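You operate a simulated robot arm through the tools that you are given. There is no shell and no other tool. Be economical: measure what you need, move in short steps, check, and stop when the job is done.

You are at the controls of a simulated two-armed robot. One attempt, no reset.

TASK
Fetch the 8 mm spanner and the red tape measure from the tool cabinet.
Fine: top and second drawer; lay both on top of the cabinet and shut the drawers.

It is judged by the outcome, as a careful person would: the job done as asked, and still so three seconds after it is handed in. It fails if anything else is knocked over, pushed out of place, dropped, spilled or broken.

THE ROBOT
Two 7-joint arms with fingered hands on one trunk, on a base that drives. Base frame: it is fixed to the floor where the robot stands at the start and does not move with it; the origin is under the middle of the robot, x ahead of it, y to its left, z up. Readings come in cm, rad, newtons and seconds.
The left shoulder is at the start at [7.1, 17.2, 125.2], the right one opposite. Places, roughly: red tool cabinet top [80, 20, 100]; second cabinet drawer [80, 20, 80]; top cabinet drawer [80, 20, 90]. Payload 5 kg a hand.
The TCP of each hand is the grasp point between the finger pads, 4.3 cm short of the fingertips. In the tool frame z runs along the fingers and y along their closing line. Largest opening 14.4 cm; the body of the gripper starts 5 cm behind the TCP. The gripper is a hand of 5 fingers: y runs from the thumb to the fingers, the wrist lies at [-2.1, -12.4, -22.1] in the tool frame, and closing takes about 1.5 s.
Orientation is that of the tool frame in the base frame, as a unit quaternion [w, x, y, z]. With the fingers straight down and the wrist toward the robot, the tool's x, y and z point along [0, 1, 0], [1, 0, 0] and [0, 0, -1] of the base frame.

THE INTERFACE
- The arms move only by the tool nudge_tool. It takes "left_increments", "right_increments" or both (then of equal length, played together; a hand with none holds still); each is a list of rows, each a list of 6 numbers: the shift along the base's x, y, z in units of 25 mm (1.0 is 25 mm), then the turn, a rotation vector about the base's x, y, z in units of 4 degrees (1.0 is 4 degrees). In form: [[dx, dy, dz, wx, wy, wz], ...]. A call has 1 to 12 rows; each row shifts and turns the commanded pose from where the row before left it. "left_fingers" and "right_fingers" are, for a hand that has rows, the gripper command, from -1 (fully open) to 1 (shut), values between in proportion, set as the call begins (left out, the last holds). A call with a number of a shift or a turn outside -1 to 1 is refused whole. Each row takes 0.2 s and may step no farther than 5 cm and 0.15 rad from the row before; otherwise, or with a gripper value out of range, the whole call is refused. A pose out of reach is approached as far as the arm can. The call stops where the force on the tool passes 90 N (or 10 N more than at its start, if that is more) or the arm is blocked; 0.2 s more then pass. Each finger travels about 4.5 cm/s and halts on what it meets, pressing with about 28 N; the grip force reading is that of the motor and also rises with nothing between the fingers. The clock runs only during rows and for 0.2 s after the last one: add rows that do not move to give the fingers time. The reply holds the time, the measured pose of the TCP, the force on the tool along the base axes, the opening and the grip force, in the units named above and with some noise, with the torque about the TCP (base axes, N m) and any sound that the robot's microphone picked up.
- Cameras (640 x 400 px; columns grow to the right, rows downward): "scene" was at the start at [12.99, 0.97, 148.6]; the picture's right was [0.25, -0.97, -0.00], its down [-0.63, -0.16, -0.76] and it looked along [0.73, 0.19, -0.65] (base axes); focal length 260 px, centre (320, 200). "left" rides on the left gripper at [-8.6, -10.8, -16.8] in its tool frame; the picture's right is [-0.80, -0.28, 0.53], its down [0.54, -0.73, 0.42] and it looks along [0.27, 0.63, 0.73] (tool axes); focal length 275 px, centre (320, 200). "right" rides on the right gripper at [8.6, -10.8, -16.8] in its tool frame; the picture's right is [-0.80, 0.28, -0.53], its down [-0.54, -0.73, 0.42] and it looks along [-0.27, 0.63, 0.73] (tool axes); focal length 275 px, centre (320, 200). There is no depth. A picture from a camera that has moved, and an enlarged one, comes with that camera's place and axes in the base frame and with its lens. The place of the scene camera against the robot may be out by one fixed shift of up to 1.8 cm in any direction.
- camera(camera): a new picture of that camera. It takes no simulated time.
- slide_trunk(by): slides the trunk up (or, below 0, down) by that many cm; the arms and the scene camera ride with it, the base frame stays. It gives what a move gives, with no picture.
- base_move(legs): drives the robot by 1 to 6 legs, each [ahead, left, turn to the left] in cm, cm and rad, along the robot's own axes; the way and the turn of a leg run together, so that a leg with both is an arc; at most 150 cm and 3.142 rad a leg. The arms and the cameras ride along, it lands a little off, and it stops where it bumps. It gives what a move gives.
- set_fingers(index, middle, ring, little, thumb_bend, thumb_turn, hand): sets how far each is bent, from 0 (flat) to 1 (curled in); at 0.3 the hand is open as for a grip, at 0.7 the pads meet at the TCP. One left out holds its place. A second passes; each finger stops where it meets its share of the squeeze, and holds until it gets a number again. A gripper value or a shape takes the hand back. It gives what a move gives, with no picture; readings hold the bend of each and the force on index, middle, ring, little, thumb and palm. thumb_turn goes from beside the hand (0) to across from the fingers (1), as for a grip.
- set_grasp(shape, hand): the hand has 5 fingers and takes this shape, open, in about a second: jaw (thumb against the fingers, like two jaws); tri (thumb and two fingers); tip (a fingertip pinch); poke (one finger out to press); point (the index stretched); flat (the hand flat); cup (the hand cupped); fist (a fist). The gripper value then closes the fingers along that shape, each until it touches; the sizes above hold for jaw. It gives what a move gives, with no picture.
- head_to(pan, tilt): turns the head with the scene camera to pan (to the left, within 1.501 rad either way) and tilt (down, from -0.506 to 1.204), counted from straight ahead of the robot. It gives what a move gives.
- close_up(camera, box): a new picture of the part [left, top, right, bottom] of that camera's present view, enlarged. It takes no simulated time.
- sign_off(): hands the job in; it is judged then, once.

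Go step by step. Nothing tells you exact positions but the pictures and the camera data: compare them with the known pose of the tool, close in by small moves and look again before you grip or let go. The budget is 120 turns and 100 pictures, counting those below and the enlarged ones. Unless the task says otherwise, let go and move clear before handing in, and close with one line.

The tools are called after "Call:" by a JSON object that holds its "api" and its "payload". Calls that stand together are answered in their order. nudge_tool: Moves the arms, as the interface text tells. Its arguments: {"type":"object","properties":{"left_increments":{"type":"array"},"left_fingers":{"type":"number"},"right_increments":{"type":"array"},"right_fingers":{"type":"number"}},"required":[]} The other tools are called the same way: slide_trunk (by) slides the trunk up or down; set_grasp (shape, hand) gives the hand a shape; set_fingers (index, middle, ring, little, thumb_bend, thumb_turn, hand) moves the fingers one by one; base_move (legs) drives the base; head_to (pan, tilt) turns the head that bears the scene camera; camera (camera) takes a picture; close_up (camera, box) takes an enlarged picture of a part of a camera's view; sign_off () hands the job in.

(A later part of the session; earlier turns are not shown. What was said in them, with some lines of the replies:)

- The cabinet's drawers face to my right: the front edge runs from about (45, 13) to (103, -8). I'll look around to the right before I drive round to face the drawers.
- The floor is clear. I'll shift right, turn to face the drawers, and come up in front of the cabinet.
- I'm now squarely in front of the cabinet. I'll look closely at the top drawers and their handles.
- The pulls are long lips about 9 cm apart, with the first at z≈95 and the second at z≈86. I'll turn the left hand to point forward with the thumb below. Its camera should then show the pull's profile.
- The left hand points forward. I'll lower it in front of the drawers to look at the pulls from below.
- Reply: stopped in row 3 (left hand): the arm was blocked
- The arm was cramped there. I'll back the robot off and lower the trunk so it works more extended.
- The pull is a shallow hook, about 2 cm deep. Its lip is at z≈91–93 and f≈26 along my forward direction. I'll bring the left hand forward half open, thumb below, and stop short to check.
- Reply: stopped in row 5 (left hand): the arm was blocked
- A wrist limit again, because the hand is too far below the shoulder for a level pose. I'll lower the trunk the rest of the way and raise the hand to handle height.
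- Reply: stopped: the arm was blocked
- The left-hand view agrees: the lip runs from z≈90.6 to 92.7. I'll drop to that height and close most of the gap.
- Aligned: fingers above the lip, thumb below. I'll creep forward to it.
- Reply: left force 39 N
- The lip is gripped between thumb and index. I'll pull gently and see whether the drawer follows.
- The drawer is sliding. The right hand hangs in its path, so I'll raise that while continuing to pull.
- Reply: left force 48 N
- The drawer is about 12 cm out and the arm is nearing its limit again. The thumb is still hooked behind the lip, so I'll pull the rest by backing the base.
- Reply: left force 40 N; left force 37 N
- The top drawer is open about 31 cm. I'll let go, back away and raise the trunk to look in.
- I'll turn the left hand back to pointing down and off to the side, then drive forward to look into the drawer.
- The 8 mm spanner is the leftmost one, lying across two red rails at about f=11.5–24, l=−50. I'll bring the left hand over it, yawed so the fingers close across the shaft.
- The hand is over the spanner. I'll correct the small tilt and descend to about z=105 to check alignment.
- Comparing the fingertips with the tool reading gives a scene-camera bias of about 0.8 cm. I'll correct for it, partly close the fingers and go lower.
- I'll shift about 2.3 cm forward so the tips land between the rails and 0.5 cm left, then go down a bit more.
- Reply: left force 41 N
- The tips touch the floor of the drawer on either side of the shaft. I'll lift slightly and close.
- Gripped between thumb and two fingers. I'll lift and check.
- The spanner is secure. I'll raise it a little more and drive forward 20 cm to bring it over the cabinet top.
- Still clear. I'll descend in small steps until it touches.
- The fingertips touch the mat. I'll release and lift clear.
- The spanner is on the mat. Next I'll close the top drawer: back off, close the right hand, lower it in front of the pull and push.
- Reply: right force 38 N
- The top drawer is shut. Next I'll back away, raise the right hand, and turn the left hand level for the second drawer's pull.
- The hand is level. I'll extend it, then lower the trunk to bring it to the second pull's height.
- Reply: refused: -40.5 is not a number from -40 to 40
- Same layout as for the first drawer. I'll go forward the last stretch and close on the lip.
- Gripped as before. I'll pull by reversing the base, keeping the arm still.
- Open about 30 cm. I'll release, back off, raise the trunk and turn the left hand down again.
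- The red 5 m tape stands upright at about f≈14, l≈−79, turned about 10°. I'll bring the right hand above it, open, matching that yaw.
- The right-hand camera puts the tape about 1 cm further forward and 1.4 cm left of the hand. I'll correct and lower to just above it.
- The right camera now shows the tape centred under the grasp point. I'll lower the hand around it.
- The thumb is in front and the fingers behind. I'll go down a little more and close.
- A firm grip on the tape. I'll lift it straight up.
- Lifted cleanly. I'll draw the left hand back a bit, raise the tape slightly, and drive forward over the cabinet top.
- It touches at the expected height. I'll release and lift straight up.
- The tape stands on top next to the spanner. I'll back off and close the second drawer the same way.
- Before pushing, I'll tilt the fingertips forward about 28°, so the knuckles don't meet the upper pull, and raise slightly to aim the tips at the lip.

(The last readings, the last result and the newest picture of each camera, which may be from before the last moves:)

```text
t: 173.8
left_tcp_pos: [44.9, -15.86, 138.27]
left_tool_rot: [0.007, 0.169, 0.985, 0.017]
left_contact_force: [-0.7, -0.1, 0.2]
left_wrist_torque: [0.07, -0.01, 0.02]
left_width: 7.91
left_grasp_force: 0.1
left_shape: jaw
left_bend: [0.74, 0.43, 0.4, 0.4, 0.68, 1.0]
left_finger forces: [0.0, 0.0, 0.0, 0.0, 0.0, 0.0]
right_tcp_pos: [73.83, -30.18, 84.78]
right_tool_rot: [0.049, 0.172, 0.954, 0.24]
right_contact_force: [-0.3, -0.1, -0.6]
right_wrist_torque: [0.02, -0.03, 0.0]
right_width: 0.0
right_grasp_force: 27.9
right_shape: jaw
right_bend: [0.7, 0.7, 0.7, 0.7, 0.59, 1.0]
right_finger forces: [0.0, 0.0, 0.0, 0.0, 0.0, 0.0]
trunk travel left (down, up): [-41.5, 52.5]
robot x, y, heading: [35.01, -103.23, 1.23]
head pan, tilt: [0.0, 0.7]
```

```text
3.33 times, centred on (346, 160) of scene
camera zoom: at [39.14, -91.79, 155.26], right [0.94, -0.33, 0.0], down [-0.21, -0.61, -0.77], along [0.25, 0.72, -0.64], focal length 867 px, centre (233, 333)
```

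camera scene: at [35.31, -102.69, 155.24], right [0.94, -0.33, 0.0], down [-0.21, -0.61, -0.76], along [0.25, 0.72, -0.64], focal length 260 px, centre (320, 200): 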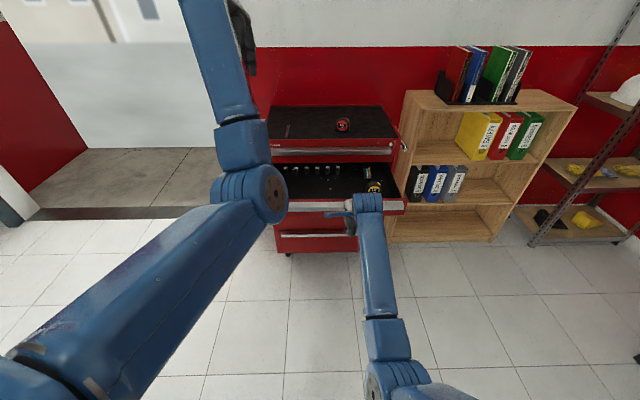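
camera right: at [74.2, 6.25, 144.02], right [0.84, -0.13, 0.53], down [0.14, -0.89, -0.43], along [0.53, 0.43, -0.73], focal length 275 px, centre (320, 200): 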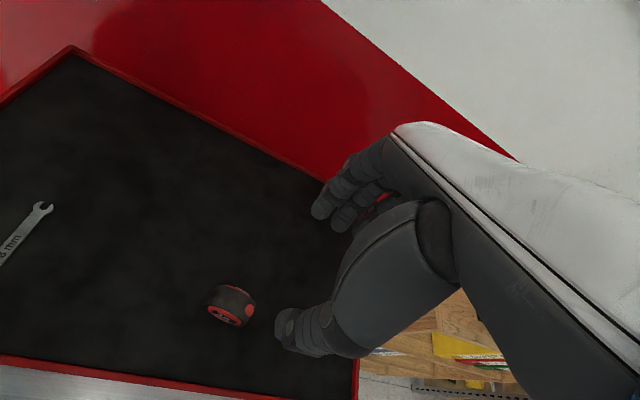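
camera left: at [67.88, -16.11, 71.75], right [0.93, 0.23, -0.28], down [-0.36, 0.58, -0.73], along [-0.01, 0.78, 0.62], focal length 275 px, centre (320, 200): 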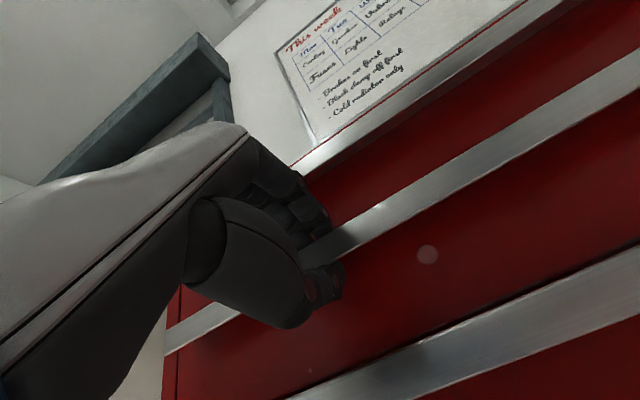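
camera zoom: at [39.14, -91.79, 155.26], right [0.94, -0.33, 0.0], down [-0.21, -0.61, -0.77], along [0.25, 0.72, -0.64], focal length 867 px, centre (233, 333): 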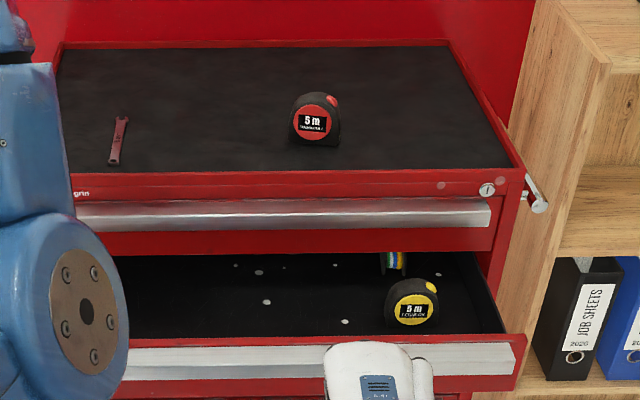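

Call:
{"api": "base_move", "payload": {"legs": [[3, 0, 0], [3, 0, 0], [3, 0, 0], [3, 0, 0]]}}

Call:
{"api": "nudge_tool", "payload": {"right_increments": [[0.1, 0.28, 0, 0, 0, 0], [0.1, 0.28, 0, 0, 0, 0], [0.1, 0.28, 0, 0, 0, 0], [0.1, 0.28, 0, 0, 0, 0], [0.1, 0.28, 0, 0, 0, 0], [0.1, 0.28, 0, 0, 0, 0], [0.1, 0.28, 0, 0, 0, 0], [0, 0, 0, 0, 0, 0]]}}

Call:
{"api": "close_up", "payload": {"camera": "scene", "box": [250, 110, 442, 230]}}

```text
t: 176.0
left_tcp_pos: [48.7, -4.85, 138.62]
left_tool_rot: [0.007, 0.168, 0.986, 0.019]
left_contact_force: [0.1, -1.7, 0.3]
left_wrist_torque: [0.18, -0.04, 0.05]
left_width: 7.9
left_grasp_force: 0.0
left_shape: jaw
left_bend: [0.74, 0.43, 0.4, 0.4, 0.68, 1.0]
left_finger forces: [0.1, 0.0, 0.0, 0.1, 0.1, 0.0]
right_tcp_pos: [77.64, -19.0, 85.2]
right_tool_rot: [0.049, 0.171, 0.954, 0.243]
right_contact_force: [-0.2, -1.7, 0.6]
right_wrist_torque: [0.02, -0.02, -0.04]
right_width: 0.01
right_grasp_force: 28.3
right_shape: jaw
right_bend: [0.7, 0.7, 0.7, 0.7, 0.59, 1.0]
right_finger forces: [0.0, 0.1, 0.0, 0.0, 0.0, 0.1]
trunk travel left (down, up): [-41.5, 52.5]
robot x, y, heading: [38.7, -91.63, 1.23]
head pan, tilt: [0.0, 0.7]
```

```text
t: 177.8
left_tcp_pos: [48.91, -4.25, 138.22]
left_tool_rot: [0.007, 0.167, 0.986, 0.018]
left_contact_force: [0.8, -0.6, -0.2]
left_wrist_torque: [0.01, -0.01, 0.01]
left_width: 7.91
left_grasp_force: 0.1
left_shape: jaw
left_bend: [0.74, 0.43, 0.4, 0.4, 0.68, 1.0]
left_finger forces: [0.1, 0.1, 0.0, 0.0, 0.0, 0.0]
right_tcp_pos: [79.97, -13.69, 84.91]
right_tool_rot: [0.051, 0.172, 0.954, 0.241]
right_contact_force: [-0.2, 0.2, -0.4]
right_wrist_torque: [0.0, 0.0, -0.04]
right_width: 0.02
right_grasp_force: 28.6
right_shape: jaw
right_bend: [0.7, 0.7, 0.7, 0.7, 0.59, 1.0]
right_finger forces: [0.1, 0.0, 0.0, 0.0, 0.1, 0.0]
trunk travel left (down, up): [-41.5, 52.5]
robot x, y, heading: [38.68, -91.73, 1.237]
head pan, tilt: [0.0, 0.7]
```

```text
3.33 times, centred on (346, 170) of scene
camera zoom: at [43.16, -80.25, 155.24], right [0.94, -0.33, 0.0], down [-0.21, -0.61, -0.76], along [0.25, 0.72, -0.64], focal length 867 px, centre (233, 300)
```

zoom: 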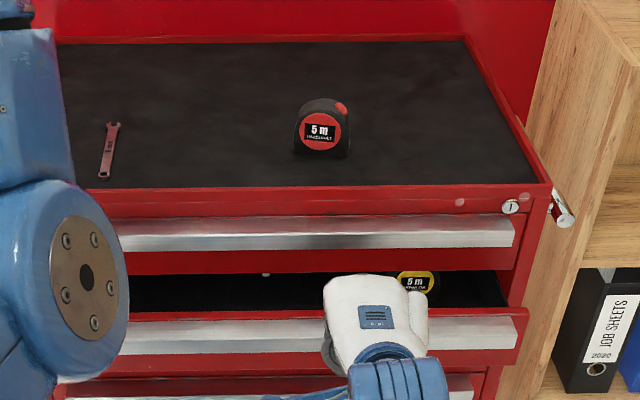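

Call:
{"api": "nudge_tool", "payload": {"right_increments": [[0.067, 0.188, 0, 0, 0, 0], [0.067, 0.188, 0, 0, 0, 0], [0.067, 0.188, 0, 0, 0, 0], [0.067, 0.188, 0, 0, 0, 0], [0.067, 0.188, 0, 0, 0, 0], [0.067, 0.188, 0, 0, 0, 0], [0.067, 0.188, 0, 0, 0, 0], [0.067, 0.188, 0, 0, 0, 0], [0.067, 0.188, 0, 0, 0, 0], [0.067, 0.188, 0, 0, 0, 0], [0, 0, 0, 0, 0, 0]]}}

Call:
{"api": "nudge_tool", "payload": {"right_increments": [[0.067, 0.188, 0, 0, 0, 0], [0.067, 0.188, 0, 0, 0, 0], [0.067, 0.188, 0, 0, 0, 0], [0.067, 0.188, 0, 0, 0, 0], [0, 0, 0, 0, 0, 0]]}}

Call:
{"api": "close_up", "payload": {"camera": "scene", "box": [250, 110, 442, 230]}}

```text
t: 180.2
left_tcp_pos: [49.15, -4.37, 138.26]
left_tool_rot: [0.007, 0.168, 0.986, 0.017]
left_contact_force: [-0.1, 1.0, 0.5]
left_wrist_torque: [0.04, -0.03, 0.04]
left_width: 7.91
left_grasp_force: 0.0
left_shape: jaw
left_bend: [0.74, 0.43, 0.4, 0.4, 0.68, 1.0]
left_finger forces: [0.1, 0.0, 0.1, 0.0, 0.0, 0.0]
right_tcp_pos: [81.32, -9.05, 84.67]
right_tool_rot: [0.048, 0.171, 0.954, 0.241]
right_contact_force: [-0.1, -0.2, 0.0]
right_wrist_torque: [0.03, 0.0, 0.01]
right_width: 0.02
right_grasp_force: 27.8
right_shape: jaw
right_bend: [0.7, 0.7, 0.7, 0.7, 0.59, 1.0]
right_finger forces: [0.0, 0.3, 0.0, 0.0, 0.1, 0.0]
trunk travel left (down, up): [-41.5, 52.5]
robot x, y, heading: [39.46, -91.91, 1.229]
head pan, tilt: [0.0, 0.7]
```

```text
t: 181.4
left_tcp_pos: [48.85, -4.45, 138.31]
left_tool_rot: [0.008, 0.168, 0.986, 0.017]
left_contact_force: [-0.6, -0.1, 0.1]
left_wrist_torque: [0.01, 0.01, -0.04]
left_width: 7.91
left_grasp_force: 0.1
left_shape: jaw
left_bend: [0.74, 0.43, 0.4, 0.4, 0.68, 1.0]
left_finger forces: [0.0, 0.0, 0.0, 0.0, 0.1, 0.1]
right_tcp_pos: [82.02, -7.17, 84.84]
right_tool_rot: [0.048, 0.171, 0.954, 0.24]
right_contact_force: [-1.0, 0.1, 0.6]
right_wrist_torque: [0.01, 0.01, 0.0]
right_width: 0.01
right_grasp_force: 27.9
right_shape: jaw
right_bend: [0.7, 0.7, 0.7, 0.7, 0.59, 1.0]
right_finger forces: [0.1, 0.0, 0.1, 0.0, 0.1, 0.1]
trunk travel left (down, up): [-41.5, 52.5]
robot x, y, heading: [38.95, -91.99, 1.233]
head pan, tilt: [0.0, 0.7]
```

```text
3.33 times, centred on (346, 170) of scene
camera zoom: at [43.17, -80.25, 155.23], right [0.94, -0.33, 0.0], down [-0.21, -0.61, -0.76], along [0.25, 0.72, -0.64], focal length 867 px, centre (233, 300)
```

zoom: 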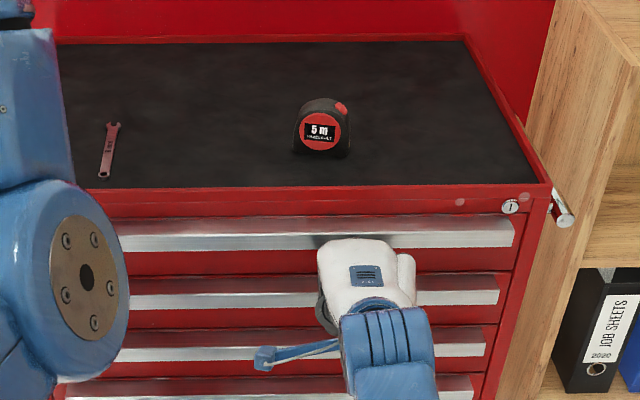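

Call:
{"api": "nudge_tool", "payload": {"right_increments": [[0.067, 0.188, 0, 0, 0, 0], [0.067, 0.188, 0, 0, 0, 0], [0.067, 0.188, 0, 0, 0, 0], [0.034, 0.094, 0, 0, 0, 0], [0, 0, 0, 0, 0, 0]]}}

Call:
{"api": "nudge_tool", "payload": {"right_increments": [[0.067, 0.188, 0, 0, 0, 0], [0.067, 0.188, 0, 0, 0, 0], [0, 0, 0, 0, 0, 0]]}}

```text
t: 182.6
left_tcp_pos: [48.8, -4.47, 138.36]
left_tool_rot: [0.007, 0.168, 0.986, 0.018]
left_contact_force: [-0.5, -0.3, -0.2]
left_wrist_torque: [0.0, 0.0, 0.01]
left_width: 7.91
left_grasp_force: 0.0
left_shape: jaw
left_bend: [0.74, 0.43, 0.4, 0.4, 0.68, 1.0]
left_finger forces: [0.0, 0.0, 0.0, 0.0, 0.0, 0.0]
right_tcp_pos: [82.56, -5.59, 84.85]
right_tool_rot: [0.049, 0.171, 0.954, 0.241]
right_contact_force: [-3.1, -6.9, 2.0]
right_wrist_torque: [0.32, -0.19, -0.1]
right_width: 0.0
right_grasp_force: 28.4
right_shape: jaw
right_bend: [0.7, 0.7, 0.7, 0.7, 0.59, 1.0]
right_finger forces: [0.0, 10.3, 0.1, 0.0, 0.0, 0.0]
trunk travel left (down, up): [-41.5, 52.5]
robot x, y, heading: [38.96, -91.59, 1.234]
head pan, tilt: [0.0, 0.7]
```

```text
t: 183.4
left_tcp_pos: [48.72, -5.03, 138.71]
left_tool_rot: [0.007, 0.167, 0.986, 0.02]
left_contact_force: [0.7, -0.7, 0.0]
left_wrist_torque: [0.02, 0.02, -0.02]
left_width: 7.87
left_grasp_force: 0.1
left_shape: jaw
left_bend: [0.74, 0.43, 0.4, 0.4, 0.68, 1.0]
left_finger forces: [0.0, 0.0, 0.1, 0.0, 0.0, 0.0]
right_tcp_pos: [82.72, -5.3, 84.79]
right_tool_rot: [0.049, 0.17, 0.954, 0.241]
right_contact_force: [-25.0, -67.2, -0.4]
right_wrist_torque: [2.64, -0.9, -0.84]
right_width: 0.03
right_grasp_force: 28.5
right_shape: jaw
right_bend: [0.7, 0.7, 0.7, 0.7, 0.59, 1.0]
right_finger forces: [0.0, 58.1, 0.1, 0.0, 0.0, 0.0]
trunk travel left (down, up): [-41.5, 52.5]
robot x, y, heading: [38.92, -92.09, 1.233]
head pan, tilt: [0.0, 0.7]
```

Firm stop: the drawer is shut. I'll back away and check both drawers and the cabinet top.

Call:
{"api": "nudge_tool", "payload": {"right_increments": [[-0.134, -0.376, 0, 0, 0, 0], [-0.134, -0.376, 0, 0, 0, 0], [-0.134, -0.376, 0, 0, 0, 0], [-0.134, -0.376, 0, 0, 0, 0], [0, 0, 0, 0, 0, 0]]}}

Call:
{"api": "base_move", "payload": {"legs": [[-22, 0, 0]]}}

Call:
{"api": "camera", "payload": {"camera": "scene"}}

Call:
{"api": "close_up", "payload": {"camera": "scene", "box": [250, 80, 442, 200]}}

```text
t: 184.6
left_tcp_pos: [48.86, -4.24, 138.21]
left_tool_rot: [0.007, 0.168, 0.986, 0.017]
left_contact_force: [0.1, 0.3, -0.5]
left_wrist_torque: [-0.05, 0.0, -0.03]
left_width: 7.89
left_grasp_force: 0.1
left_shape: jaw
left_bend: [0.74, 0.43, 0.4, 0.4, 0.68, 1.0]
left_finger forces: [0.1, 0.0, 0.0, 0.0, 0.0, 0.1]
right_tcp_pos: [81.56, -8.25, 84.76]
right_tool_rot: [0.049, 0.171, 0.954, 0.242]
right_contact_force: [-0.6, -0.5, 0.2]
right_wrist_torque: [-0.02, 0.01, 0.04]
right_width: 0.0
right_grasp_force: 28.5
right_shape: jaw
right_bend: [0.7, 0.7, 0.7, 0.7, 0.59, 1.0]
right_finger forces: [0.0, 0.0, 0.1, 0.0, 0.0, 0.1]
trunk travel left (down, up): [-41.5, 52.5]
robot x, y, heading: [38.61, -92.14, 1.234]
head pan, tilt: [0.0, 0.7]
```

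```text
t: 186.3
left_tcp_pos: [41.52, -25.15, 138.07]
left_tool_rot: [0.007, 0.167, 0.986, 0.018]
left_contact_force: [-0.5, -0.9, -0.3]
left_wrist_torque: [-0.02, 0.0, -0.01]
left_width: 7.9
left_grasp_force: 0.0
left_shape: jaw
left_bend: [0.74, 0.43, 0.4, 0.4, 0.68, 1.0]
left_finger forces: [0.0, 0.0, 0.0, 0.0, 0.0, 0.0]
right_tcp_pos: [74.23, -29.22, 84.71]
right_tool_rot: [0.049, 0.17, 0.954, 0.24]
right_contact_force: [-0.1, 0.4, 0.1]
right_wrist_torque: [0.03, 0.02, 0.02]
right_width: 0.0
right_grasp_force: 28.2
right_shape: jaw
right_bend: [0.7, 0.7, 0.7, 0.7, 0.59, 1.0]
right_finger forces: [0.0, 0.1, 0.1, 0.0, 0.0, 0.0]
trunk travel left (down, up): [-41.5, 52.5]
robot x, y, heading: [31.78, -112.84, 1.236]
head pan, tilt: [0.0, 0.7]
```

```text
12 pictures are left
camera scene: at [35.89, -101.06, 155.22], right [0.94, -0.33, 0.0], down [-0.21, -0.61, -0.76], along [0.25, 0.72, -0.64], focal length 260 px, centre (320, 200)
```

scene: 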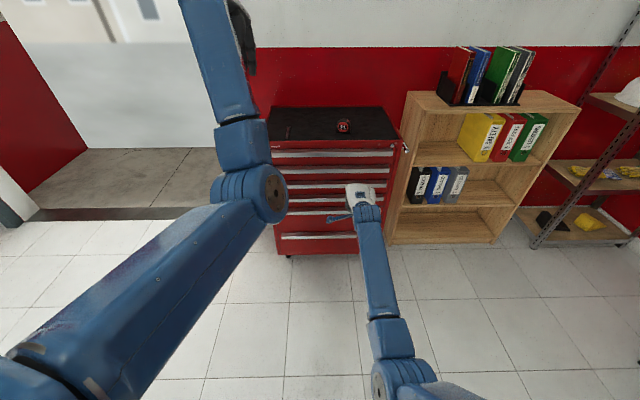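

```text
3.33 times, centred on (346, 140) of scene
camera zoom: at [35.89, -101.06, 155.22], right [0.94, -0.33, 0.0], down [-0.21, -0.61, -0.76], along [0.25, 0.72, -0.64], focal length 867 px, centre (233, 400)
```

zoom: 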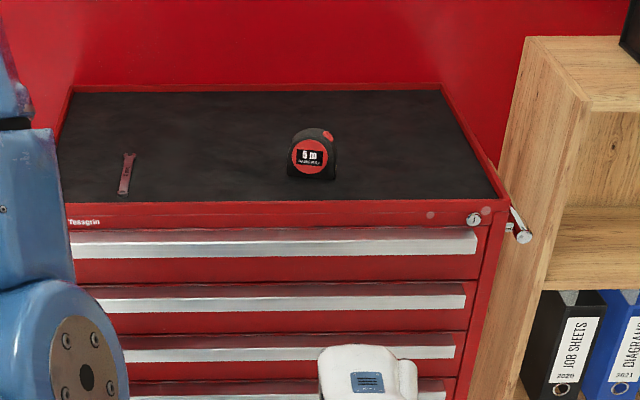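

Both drawers are shut, the 8 mm spanner and red tape measure lie on top, and the hands are clear. Handing in.

Call:
{"api": "sign_off", "payload": {}}

```text
The job is handed in.
```

The 8 mm spanner and the red tape measure are on top of the cabinet, and the top and second drawers are both shut.
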